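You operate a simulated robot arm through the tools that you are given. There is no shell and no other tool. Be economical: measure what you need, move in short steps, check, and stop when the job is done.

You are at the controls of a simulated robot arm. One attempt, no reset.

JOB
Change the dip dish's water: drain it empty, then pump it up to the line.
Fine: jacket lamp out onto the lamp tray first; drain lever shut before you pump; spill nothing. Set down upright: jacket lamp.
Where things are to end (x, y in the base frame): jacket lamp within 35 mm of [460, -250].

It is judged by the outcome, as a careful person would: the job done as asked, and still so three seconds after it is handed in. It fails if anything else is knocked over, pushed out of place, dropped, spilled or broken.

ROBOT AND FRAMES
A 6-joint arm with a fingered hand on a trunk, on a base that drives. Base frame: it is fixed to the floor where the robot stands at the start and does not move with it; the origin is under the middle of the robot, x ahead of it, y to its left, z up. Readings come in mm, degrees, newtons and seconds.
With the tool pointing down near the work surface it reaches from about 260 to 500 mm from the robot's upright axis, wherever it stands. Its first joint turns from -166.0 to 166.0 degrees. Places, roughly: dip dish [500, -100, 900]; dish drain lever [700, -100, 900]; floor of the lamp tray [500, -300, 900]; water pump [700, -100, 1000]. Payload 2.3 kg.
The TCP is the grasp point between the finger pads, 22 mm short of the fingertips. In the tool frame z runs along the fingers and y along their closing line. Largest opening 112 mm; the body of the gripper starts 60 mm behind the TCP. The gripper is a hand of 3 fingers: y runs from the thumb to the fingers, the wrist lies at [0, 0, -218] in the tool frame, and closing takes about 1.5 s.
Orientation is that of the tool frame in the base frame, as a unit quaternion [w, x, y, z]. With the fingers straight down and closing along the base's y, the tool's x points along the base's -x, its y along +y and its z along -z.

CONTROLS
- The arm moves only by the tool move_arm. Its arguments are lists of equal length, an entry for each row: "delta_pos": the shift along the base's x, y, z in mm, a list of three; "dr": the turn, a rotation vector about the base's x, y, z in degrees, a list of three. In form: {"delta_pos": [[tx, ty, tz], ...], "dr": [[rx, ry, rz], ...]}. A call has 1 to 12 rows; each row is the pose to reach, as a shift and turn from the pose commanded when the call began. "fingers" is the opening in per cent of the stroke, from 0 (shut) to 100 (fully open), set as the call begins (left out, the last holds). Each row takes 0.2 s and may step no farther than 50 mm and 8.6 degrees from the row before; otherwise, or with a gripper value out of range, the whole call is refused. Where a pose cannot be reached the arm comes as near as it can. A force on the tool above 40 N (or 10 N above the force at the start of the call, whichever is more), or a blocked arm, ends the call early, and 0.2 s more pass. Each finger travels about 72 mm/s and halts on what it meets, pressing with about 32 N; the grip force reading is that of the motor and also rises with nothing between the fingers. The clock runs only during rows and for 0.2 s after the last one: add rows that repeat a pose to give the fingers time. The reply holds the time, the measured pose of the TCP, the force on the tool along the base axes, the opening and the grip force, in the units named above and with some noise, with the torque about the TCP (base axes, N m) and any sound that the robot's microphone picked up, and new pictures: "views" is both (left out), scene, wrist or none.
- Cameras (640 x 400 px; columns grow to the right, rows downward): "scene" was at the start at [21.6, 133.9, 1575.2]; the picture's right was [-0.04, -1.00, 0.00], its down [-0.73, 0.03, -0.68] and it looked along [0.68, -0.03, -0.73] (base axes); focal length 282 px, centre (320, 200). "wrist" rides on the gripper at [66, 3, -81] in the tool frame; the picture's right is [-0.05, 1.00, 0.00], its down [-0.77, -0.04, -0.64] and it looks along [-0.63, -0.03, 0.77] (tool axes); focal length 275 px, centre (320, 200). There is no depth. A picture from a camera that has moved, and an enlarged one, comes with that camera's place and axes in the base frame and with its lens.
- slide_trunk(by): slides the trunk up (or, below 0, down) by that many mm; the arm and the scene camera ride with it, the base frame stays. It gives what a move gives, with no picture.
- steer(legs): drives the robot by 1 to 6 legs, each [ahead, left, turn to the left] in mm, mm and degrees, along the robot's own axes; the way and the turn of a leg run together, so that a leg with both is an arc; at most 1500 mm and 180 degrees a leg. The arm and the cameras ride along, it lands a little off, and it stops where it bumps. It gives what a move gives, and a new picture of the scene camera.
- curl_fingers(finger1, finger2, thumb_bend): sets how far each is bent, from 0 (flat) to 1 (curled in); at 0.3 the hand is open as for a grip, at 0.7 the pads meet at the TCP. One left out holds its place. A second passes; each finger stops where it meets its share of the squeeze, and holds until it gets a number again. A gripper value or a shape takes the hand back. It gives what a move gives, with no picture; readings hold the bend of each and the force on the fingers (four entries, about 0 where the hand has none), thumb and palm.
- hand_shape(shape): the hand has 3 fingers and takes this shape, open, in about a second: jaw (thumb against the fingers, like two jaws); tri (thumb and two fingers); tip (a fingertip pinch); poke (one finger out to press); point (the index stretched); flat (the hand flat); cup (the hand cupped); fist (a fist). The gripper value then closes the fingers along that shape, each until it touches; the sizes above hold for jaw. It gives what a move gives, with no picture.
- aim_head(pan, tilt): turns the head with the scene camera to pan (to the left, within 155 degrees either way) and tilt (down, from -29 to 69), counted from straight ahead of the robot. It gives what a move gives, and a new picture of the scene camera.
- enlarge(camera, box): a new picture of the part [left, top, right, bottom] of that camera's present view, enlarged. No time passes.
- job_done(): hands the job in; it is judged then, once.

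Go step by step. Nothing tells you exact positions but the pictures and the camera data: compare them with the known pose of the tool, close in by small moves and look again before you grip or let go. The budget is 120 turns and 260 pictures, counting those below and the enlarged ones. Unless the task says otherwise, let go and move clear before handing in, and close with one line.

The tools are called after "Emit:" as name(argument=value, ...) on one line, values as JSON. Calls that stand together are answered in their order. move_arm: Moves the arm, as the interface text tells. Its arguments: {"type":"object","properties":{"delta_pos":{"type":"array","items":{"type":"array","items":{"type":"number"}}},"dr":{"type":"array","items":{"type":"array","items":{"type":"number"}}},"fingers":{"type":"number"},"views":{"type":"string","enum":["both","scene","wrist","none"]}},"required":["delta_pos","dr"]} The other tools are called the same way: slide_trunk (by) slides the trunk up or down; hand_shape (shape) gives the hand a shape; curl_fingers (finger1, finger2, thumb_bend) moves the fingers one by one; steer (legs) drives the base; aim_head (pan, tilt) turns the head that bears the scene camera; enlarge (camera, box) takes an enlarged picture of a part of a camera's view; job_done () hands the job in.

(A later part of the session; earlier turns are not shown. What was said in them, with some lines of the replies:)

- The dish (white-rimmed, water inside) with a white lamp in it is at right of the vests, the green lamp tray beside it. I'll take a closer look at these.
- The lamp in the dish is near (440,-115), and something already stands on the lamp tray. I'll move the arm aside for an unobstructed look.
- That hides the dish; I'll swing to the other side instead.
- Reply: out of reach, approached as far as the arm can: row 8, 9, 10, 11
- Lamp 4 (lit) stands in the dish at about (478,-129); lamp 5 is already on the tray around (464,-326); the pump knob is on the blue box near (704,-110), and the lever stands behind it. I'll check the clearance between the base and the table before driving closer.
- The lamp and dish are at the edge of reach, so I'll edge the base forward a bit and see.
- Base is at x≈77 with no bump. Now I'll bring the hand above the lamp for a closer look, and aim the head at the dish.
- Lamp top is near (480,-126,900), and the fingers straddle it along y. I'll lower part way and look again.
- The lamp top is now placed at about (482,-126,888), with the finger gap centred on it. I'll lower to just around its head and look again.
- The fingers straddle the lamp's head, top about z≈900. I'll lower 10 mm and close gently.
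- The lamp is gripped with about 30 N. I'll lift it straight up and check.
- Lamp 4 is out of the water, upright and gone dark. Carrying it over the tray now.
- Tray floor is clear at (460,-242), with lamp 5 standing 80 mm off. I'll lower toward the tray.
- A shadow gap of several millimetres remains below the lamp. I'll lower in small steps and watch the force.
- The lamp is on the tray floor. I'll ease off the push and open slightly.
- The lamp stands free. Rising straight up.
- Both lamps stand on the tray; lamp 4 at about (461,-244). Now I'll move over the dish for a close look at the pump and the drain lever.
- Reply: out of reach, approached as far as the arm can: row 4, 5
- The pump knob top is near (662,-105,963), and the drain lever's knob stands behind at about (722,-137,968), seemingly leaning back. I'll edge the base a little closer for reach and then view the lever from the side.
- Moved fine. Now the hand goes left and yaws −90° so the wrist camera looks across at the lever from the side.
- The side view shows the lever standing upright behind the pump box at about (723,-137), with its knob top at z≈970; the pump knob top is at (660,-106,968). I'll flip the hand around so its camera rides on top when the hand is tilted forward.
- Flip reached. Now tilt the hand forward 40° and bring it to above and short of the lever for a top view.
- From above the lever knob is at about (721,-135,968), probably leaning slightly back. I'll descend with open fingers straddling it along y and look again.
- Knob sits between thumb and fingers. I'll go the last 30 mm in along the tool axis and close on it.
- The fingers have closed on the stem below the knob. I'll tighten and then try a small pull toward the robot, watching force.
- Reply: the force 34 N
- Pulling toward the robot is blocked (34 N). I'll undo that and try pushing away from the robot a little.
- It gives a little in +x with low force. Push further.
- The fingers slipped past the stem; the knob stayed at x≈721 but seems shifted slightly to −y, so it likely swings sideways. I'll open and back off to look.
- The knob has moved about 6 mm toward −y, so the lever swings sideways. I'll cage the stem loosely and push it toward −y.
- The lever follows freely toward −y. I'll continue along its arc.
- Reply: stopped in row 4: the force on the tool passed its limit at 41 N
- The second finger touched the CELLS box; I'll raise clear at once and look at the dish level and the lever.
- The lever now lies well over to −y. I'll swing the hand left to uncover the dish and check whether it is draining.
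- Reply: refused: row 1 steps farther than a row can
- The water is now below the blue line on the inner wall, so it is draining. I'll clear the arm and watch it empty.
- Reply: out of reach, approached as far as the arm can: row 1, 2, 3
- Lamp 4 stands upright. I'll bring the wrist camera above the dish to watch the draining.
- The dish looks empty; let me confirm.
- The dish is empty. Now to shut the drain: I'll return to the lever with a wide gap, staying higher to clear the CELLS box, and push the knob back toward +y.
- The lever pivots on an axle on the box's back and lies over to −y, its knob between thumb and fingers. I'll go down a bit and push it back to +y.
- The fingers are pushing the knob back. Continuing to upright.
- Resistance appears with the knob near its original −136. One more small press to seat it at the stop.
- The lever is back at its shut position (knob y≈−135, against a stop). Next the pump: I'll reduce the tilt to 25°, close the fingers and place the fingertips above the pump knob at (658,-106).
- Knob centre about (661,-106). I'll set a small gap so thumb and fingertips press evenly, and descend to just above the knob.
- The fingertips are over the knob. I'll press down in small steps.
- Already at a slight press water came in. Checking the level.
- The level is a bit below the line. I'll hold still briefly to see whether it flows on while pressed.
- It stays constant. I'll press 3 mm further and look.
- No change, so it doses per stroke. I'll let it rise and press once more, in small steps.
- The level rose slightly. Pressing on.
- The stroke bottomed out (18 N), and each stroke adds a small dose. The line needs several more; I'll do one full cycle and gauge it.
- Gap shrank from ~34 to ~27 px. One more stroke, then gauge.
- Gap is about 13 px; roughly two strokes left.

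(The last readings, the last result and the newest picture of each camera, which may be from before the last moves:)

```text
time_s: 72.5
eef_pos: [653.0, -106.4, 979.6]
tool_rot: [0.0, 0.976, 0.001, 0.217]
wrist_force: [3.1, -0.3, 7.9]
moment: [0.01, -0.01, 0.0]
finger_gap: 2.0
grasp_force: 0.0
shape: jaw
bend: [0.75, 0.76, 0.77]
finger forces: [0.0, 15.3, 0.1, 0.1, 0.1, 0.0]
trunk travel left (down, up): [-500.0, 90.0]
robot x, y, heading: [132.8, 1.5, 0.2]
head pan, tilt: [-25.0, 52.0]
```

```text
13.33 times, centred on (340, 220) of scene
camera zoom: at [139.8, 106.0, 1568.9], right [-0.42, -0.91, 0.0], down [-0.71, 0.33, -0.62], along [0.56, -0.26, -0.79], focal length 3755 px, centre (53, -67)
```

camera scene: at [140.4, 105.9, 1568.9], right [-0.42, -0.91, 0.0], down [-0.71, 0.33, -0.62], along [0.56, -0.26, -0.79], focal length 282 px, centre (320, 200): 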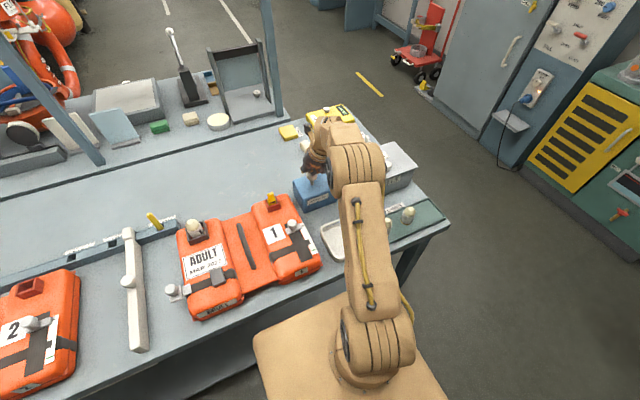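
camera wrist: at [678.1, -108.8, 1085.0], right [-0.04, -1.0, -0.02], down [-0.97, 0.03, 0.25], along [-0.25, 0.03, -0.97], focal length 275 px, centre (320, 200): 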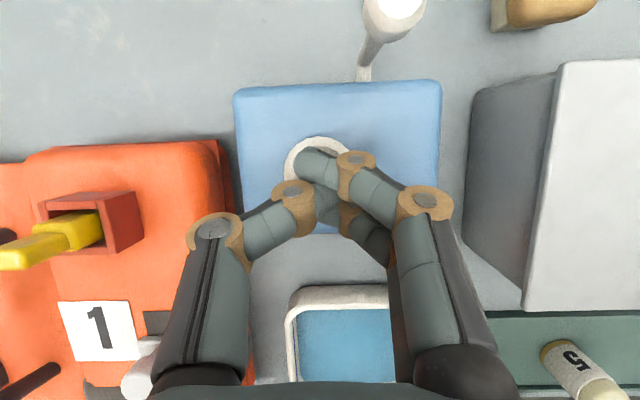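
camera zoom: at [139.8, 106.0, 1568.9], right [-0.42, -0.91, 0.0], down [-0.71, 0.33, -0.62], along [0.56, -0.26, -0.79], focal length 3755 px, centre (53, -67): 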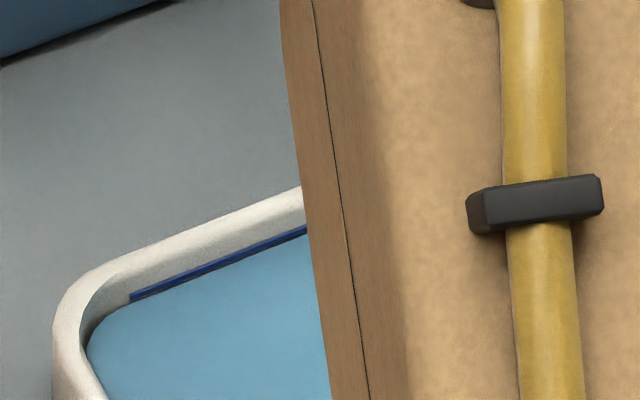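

The water edge now meets the lower edge of the line. I'll zoom closer to judge it.

Emit:
enlarge(camera="scene", box=[328, 212, 342, 222])

Emit:
move_arm(delta_pos=[[0, 0, 12], [0, 0, 40], [-20, 0, 80], [-60, 0, 110], [-100, 0, 110], [-140, 0, 110], [-140, 0, 110]], dr=[[0, 0, 0], [0, 0, 0], [0, 0, 0], [0, 0, 0], [0, 0, 0], [0, 0, 0], [0, 0, 0]], fingers=60)

Emit:
enlarge(camera="wrist", box=[270, 150, 410, 320])

Emit:
enlarge(camera="scene", box=[315, 205, 375, 265])

```text
16.00 times, centred on (335, 217) of scene
camera zoom: at [139.8, 106.0, 1568.9], right [-0.42, -0.91, 0.0], down [-0.71, 0.33, -0.62], along [0.56, -0.26, -0.79], focal length 4506 px, centre (80, -72)
```

zoom: 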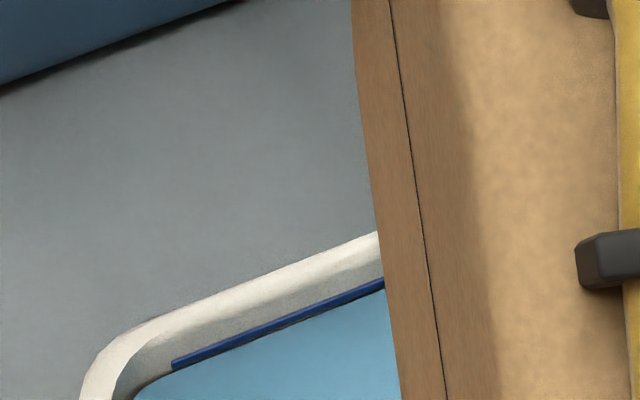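

```text
time_s: 74.1
eef_pos: [511.6, -105.8, 1087.6]
tool_rot: [0.0, 0.976, 0.002, 0.217]
wrist_force: [0.1, -0.1, -0.3]
moment: [-0.02, -0.01, 0.0]
finger_gap: 66.7
grasp_force: 0.0
shape: jaw
bend: [0.71, 0.71, 0.71]
finger forces: [0.0, 0.1, 0.0, 0.0, 0.0, 0.1]
trunk travel left (down, up): [-500.0, 90.0]
robot x, y, heading: [129.0, 0.7, 0.1]
head pan, tilt: [-25.0, 52.0]
camera scene: at [141.2, 105.8, 1568.9], right [-0.42, -0.91, 0.0], down [-0.71, 0.33, -0.62], along [0.56, -0.26, -0.79], focal length 282 px, centre (320, 200)
camera wrist: at [538.2, -107.0, 1189.4], right [-0.04, -1.0, -0.02], down [-0.97, 0.03, 0.25], along [-0.25, 0.03, -0.97], focal length 275 px, centre (320, 200)
```

scene: 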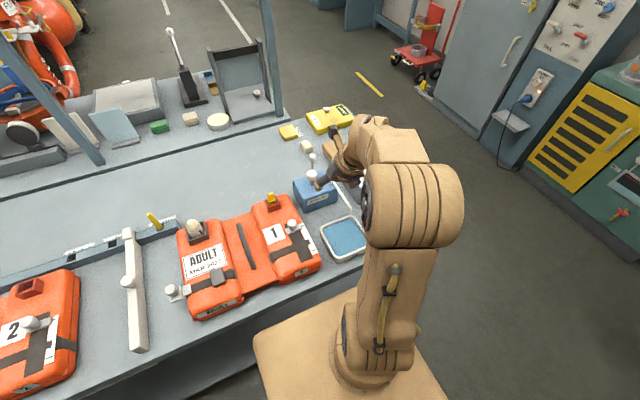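
wrist: 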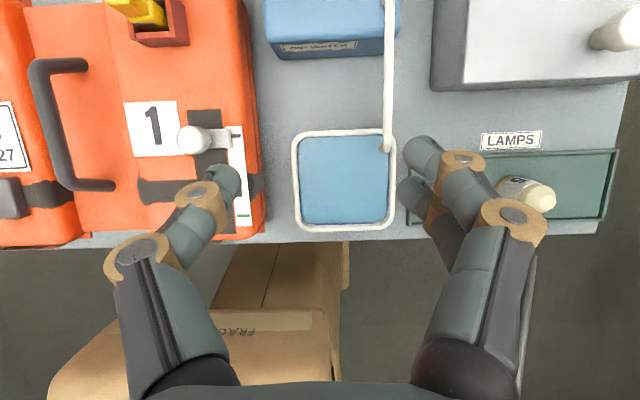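

```text
2.35 times, centred on (340, 235) of wrist
camera zoom: at [538.2, -107.0, 1189.4], right [-0.04, -1.0, -0.02], down [-0.97, 0.03, 0.25], along [-0.25, 0.03, -0.97], focal length 648 px, centre (273, 118)
```

zoom: 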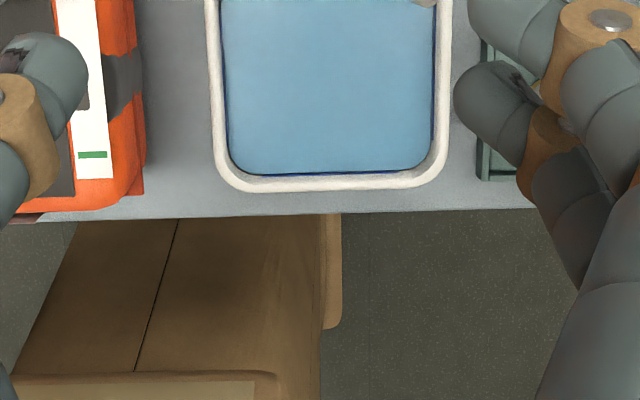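

```text
6.67 times, centred on (345, 235) of scene
camera zoom: at [141.2, 105.8, 1568.9], right [-0.42, -0.91, 0.0], down [-0.71, 0.33, -0.62], along [0.56, -0.26, -0.79], focal length 1878 px, centre (153, -33)
```

zoom: 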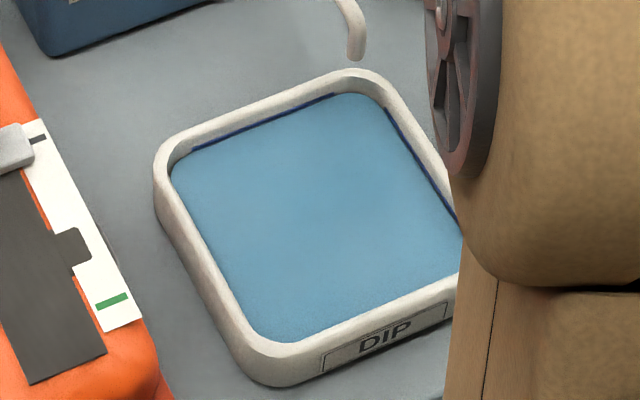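

The water is right at the line. A maximum zoom to see whether the line is partly covered.

Emit:
enlarge(camera="scene", box=[330, 208, 342, 222])

Emit:
enlarge(camera="wrist", box=[295, 200, 345, 235])

Emit:
enlarge(camera="scene", box=[346, 210, 366, 240])

```text
16.00 times, centred on (336, 215) of scene
camera zoom: at [141.2, 105.8, 1568.9], right [-0.42, -0.91, 0.0], down [-0.71, 0.33, -0.62], along [0.56, -0.26, -0.79], focal length 4506 px, centre (64, -40)
```

zoom: 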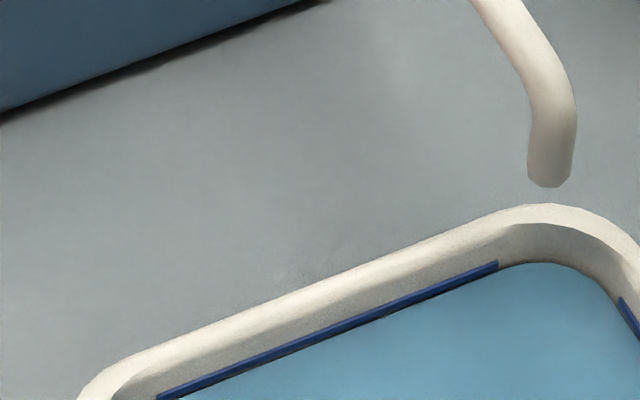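

```text
11.43 times, centred on (320, 218) of wrist
camera zoom: at [538.2, -107.0, 1189.4], right [-0.04, -1.0, -0.02], down [-0.97, 0.03, 0.25], along [-0.25, 0.03, -0.97], focal length 3146 px, centre (320, 0)
```

zoom: 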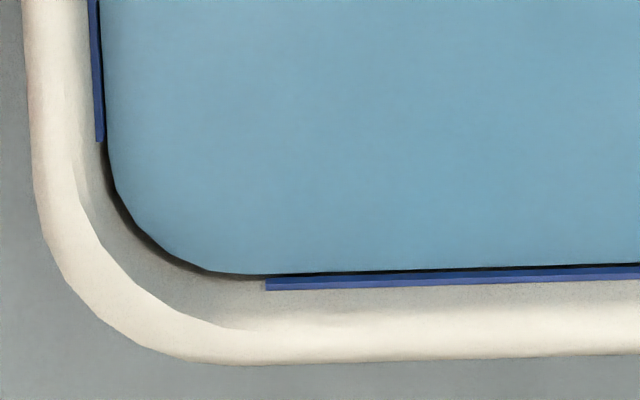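

```text
13.33 times, centred on (356, 225) of scene
camera zoom: at [141.2, 105.8, 1568.9], right [-0.42, -0.91, 0.0], down [-0.71, 0.33, -0.62], along [0.56, -0.26, -0.79], focal length 3755 px, centre (-160, -133)
```

zoom: 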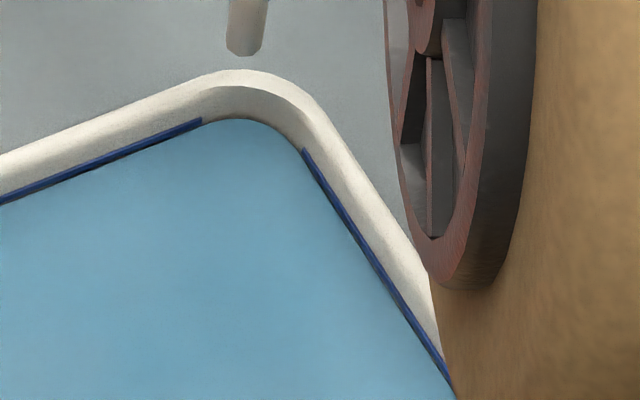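

Gap per stroke has been steady at ~7 px, and the surface is still just below the line (a dark strip beneath it), about 7 px short of its centre. One more stroke should put it on the line.

Emit:
move_arm(delta_pos=[[40, 0, 0], [80, 0, 0], [120, 0, -20], [141, 0, -50], [141, 0, -85], [141, 0, -90], [141, 0, -90]], dr=[[0, 0, 0], [0, 0, 0], [0, 0, 0], [0, 0, 0], [0, 0, 0], [0, 0, 0], [0, 0, 0]], fingers=8, views="wrist")

Emit:
enlarge(camera="scene", box=[325, 205, 355, 235])

```text
time_s: 75.7
eef_pos: [655.0, -105.1, 999.3]
tool_rot: [-0.001, 0.976, 0.001, 0.217]
wrist_force: [-0.7, -0.1, 0.4]
moment: [0.01, 0.0, -0.01]
finger_gap: 9.2
grasp_force: 0.1
shape: jaw
bend: [0.72, 0.72, 0.7]
finger forces: [0.1, 0.6, 0.1, 0.0, 0.0, 0.0]
trunk travel left (down, up): [-500.0, 90.0]
robot x, y, heading: [135.7, 2.4, 0.1]
head pan, tilt: [-25.0, 52.0]
camera wrist: at [680.9, -106.4, 1100.6], right [-0.04, -1.0, -0.02], down [-0.97, 0.03, 0.25], along [-0.25, 0.03, -0.97], focal length 275 px, centre (320, 200)
```

wrist: 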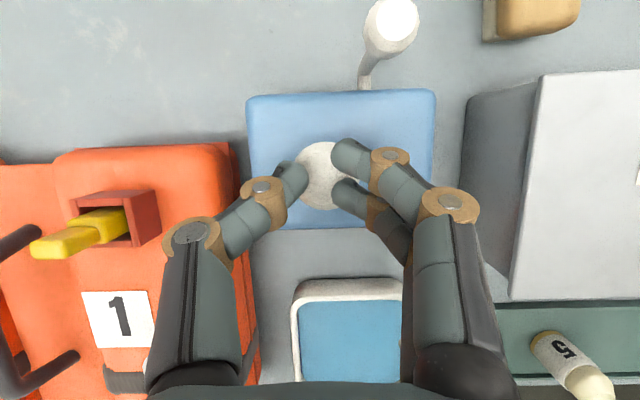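

```text
13.33 times, centred on (340, 220) of scene
camera zoom: at [140.4, 105.9, 1568.9], right [-0.42, -0.91, 0.0], down [-0.71, 0.33, -0.62], along [0.56, -0.26, -0.79], focal length 3755 px, centre (53, -67)
```

zoom: 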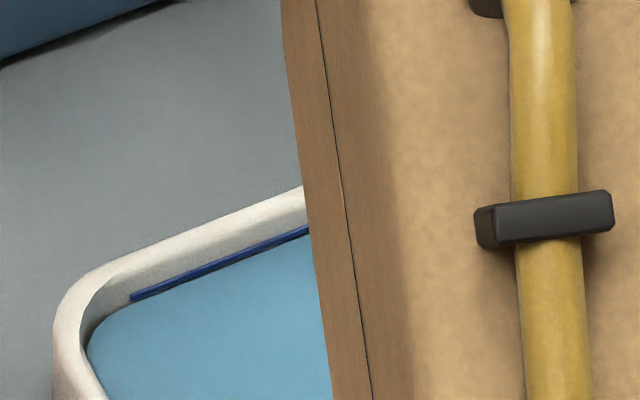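

Emit:
move_arm(delta_pos=[[-2, -1, 3], [-2, -1, 3], [-2, -1, 3]], dr=[[0, 0, 0], [0, 0, 0], [0, 0, 0]], fingers=0, views="none")

Emit:
move_arm(delta_pos=[[0, 0, -9], [0, 0, -18], [0, 0, -24], [0, 0, -24]], dr=[[0, 0, 0], [0, 0, 0], [0, 0, 0], [0, 0, 0]], views="none")

Emit:
enlarge(camera="scene", box=[325, 205, 355, 235])

```text
time_s: 76.5
eef_pos: [652.9, -105.6, 1002.2]
tool_rot: [-0.001, 0.976, 0.001, 0.218]
wrist_force: [0.1, -0.8, 0.1]
moment: [0.0, -0.01, -0.01]
finger_gap: 0.1
grasp_force: 32.1
shape: jaw
bend: [0.68, 0.68, 0.77]
finger forces: [0.1, 0.0, 0.0, 0.0, 0.0, 0.0]
trunk travel left (down, up): [-500.0, 90.0]
robot x, y, heading: [129.5, -1.9, -0.2]
head pan, tilt: [-25.0, 52.0]
```

```text
time_s: 77.5
eef_pos: [652.1, -107.0, 977.7]
tool_rot: [0.0, 0.976, 0.001, 0.218]
wrist_force: [-0.6, 0.2, 5.4]
moment: [0.06, 0.01, 0.02]
finger_gap: 0.0
grasp_force: 31.9
shape: jaw
bend: [0.68, 0.71, 0.77]
finger forces: [0.0, 8.1, 0.0, 0.0, 0.1, 0.0]
trunk travel left (down, up): [-500.0, 90.0]
robot x, y, heading: [131.3, -0.5, -0.1]
head pan, tilt: [-25.0, 52.0]
```

```text
13.33 times, centred on (340, 220) of scene
camera zoom: at [139.1, 106.3, 1568.9], right [-0.42, -0.91, 0.0], down [-0.71, 0.33, -0.62], along [0.56, -0.26, -0.79], focal length 3755 px, centre (53, -67)
```

zoom: 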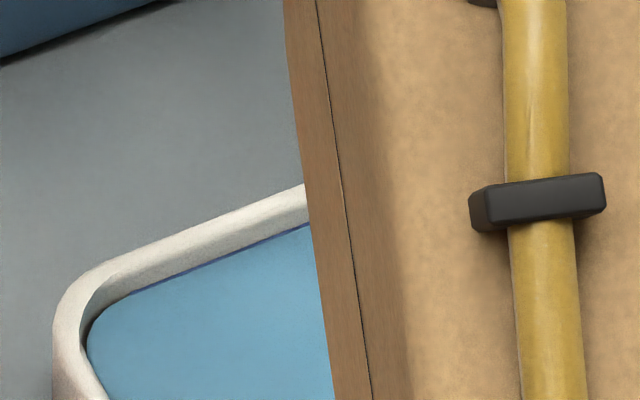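

The surface now stands at the line (just a sliver shows). I'll rise clear and check everything.

Emit:
move_arm(delta_pos=[[0, 0, 15], [0, 0, 55], [-20, 0, 95], [-60, 5, 120], [-100, 10, 120], [-140, 15, 120], [-140, 15, 120]], dr=[[0, 0, 0], [0, 0, 0], [0, 0, 0], [0, 0, 0], [0, 0, 0], [0, 0, 0], [0, 0, 0]], fingers=60)

Emit:
enlarge(camera="scene", box=[270, 110, 430, 270])

Emit:
enlarge(camera="wrist", box=[240, 0, 600, 240])

Emit:
enlarge(camera="scene", box=[330, 208, 342, 222])

```text
time_s: 79.1
eef_pos: [511.9, -91.2, 1096.9]
tool_rot: [0.0, 0.976, 0.001, 0.218]
wrist_force: [-0.1, -1.2, 0.6]
moment: [0.01, 0.0, -0.01]
finger_gap: 66.7
grasp_force: 0.1
shape: jaw
bend: [0.71, 0.71, 0.71]
finger forces: [0.0, 0.0, 0.0, 0.0, 0.0, 0.0]
trunk travel left (down, up): [-500.0, 90.0]
robot x, y, heading: [130.3, -1.3, -0.1]
head pan, tilt: [-25.0, 52.0]
camera scene: at [141.3, 105.7, 1568.9], right [-0.42, -0.91, 0.0], down [-0.71, 0.33, -0.62], along [0.56, -0.26, -0.79], focal length 282 px, centre (320, 200)
camera wrist: at [537.2, -93.7, 1198.2], right [-0.04, -1.0, -0.02], down [-0.97, 0.03, 0.25], along [-0.25, 0.03, -0.97], focal length 275 px, centre (320, 200)
```

scene: 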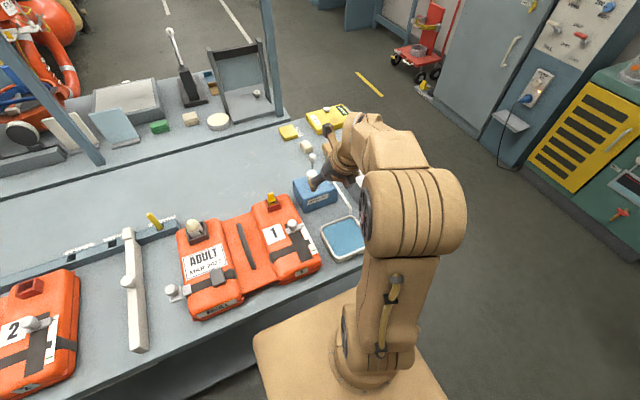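
wrist: 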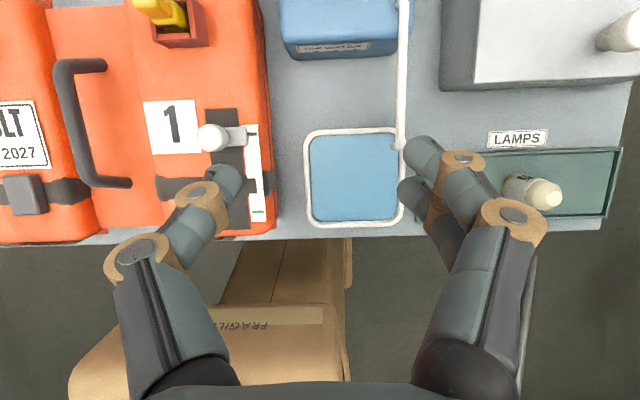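

```text
2.50 times, centred on (350, 190) of scene
camera zoom: at [141.3, 105.7, 1568.9], right [-0.42, -0.91, 0.0], down [-0.71, 0.33, -0.62], along [0.56, -0.26, -0.79], focal length 704 px, centre (245, 225)
```

zoom: 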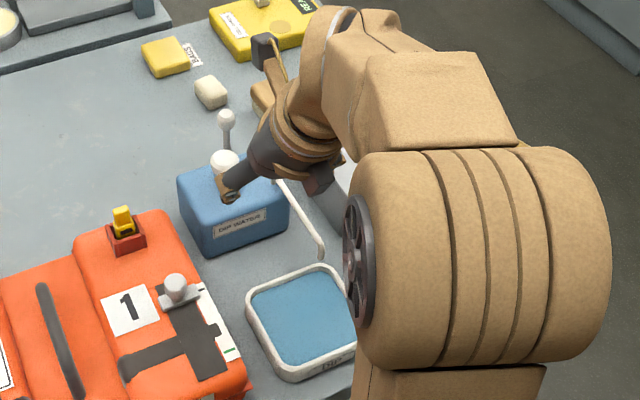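

```text
1.67 times, centred on (420, 120) of wrist
camera zoom: at [537.2, -93.7, 1198.2], right [-0.04, -1.0, -0.02], down [-0.97, 0.03, 0.25], along [-0.25, 0.03, -0.97], focal length 459 px, centre (153, 333)
```

zoom: 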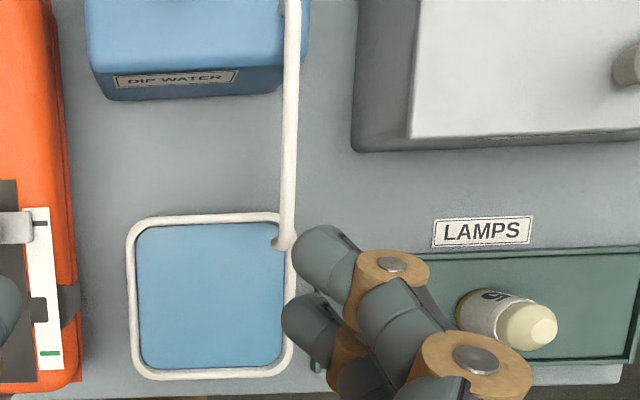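

```text
16.00 times, centred on (336, 215) of scene
camera zoom: at [141.3, 105.7, 1568.9], right [-0.42, -0.91, 0.0], down [-0.71, 0.33, -0.62], along [0.56, -0.26, -0.79], focal length 4506 px, centre (64, -40)
```

zoom: 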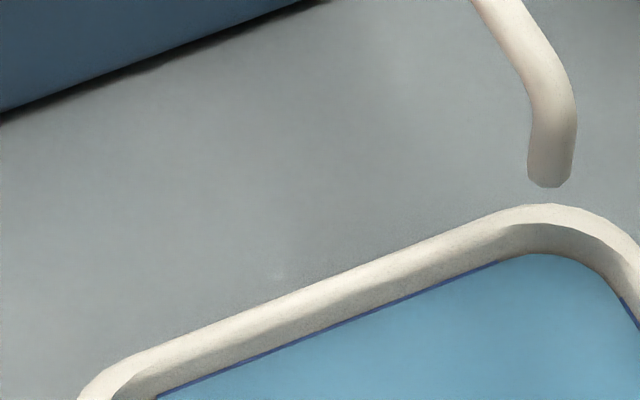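

The dish has been emptied and refilled to the line, the drain lever is shut, and nothing was spilled. Jacket lamp 4 stands upright on the tray at about (461, -244), and the hand is clear. One finger bumped the CELLS box (about 40 N) while I was opening the lever. The box looks in place, but I did not measure whether it moved.

Emit:
job_done()

```text
The job is handed in.
```

The dip dish was drained empty and pumped back up to the line, with the drain lever shut before pumping. Jacket lamp 4 stands upright on the lamp tray at about (461, -244), and I saw no spills. A finger bumped the CELLS box at about 40 N; it looks in place, but I didn't measure it.
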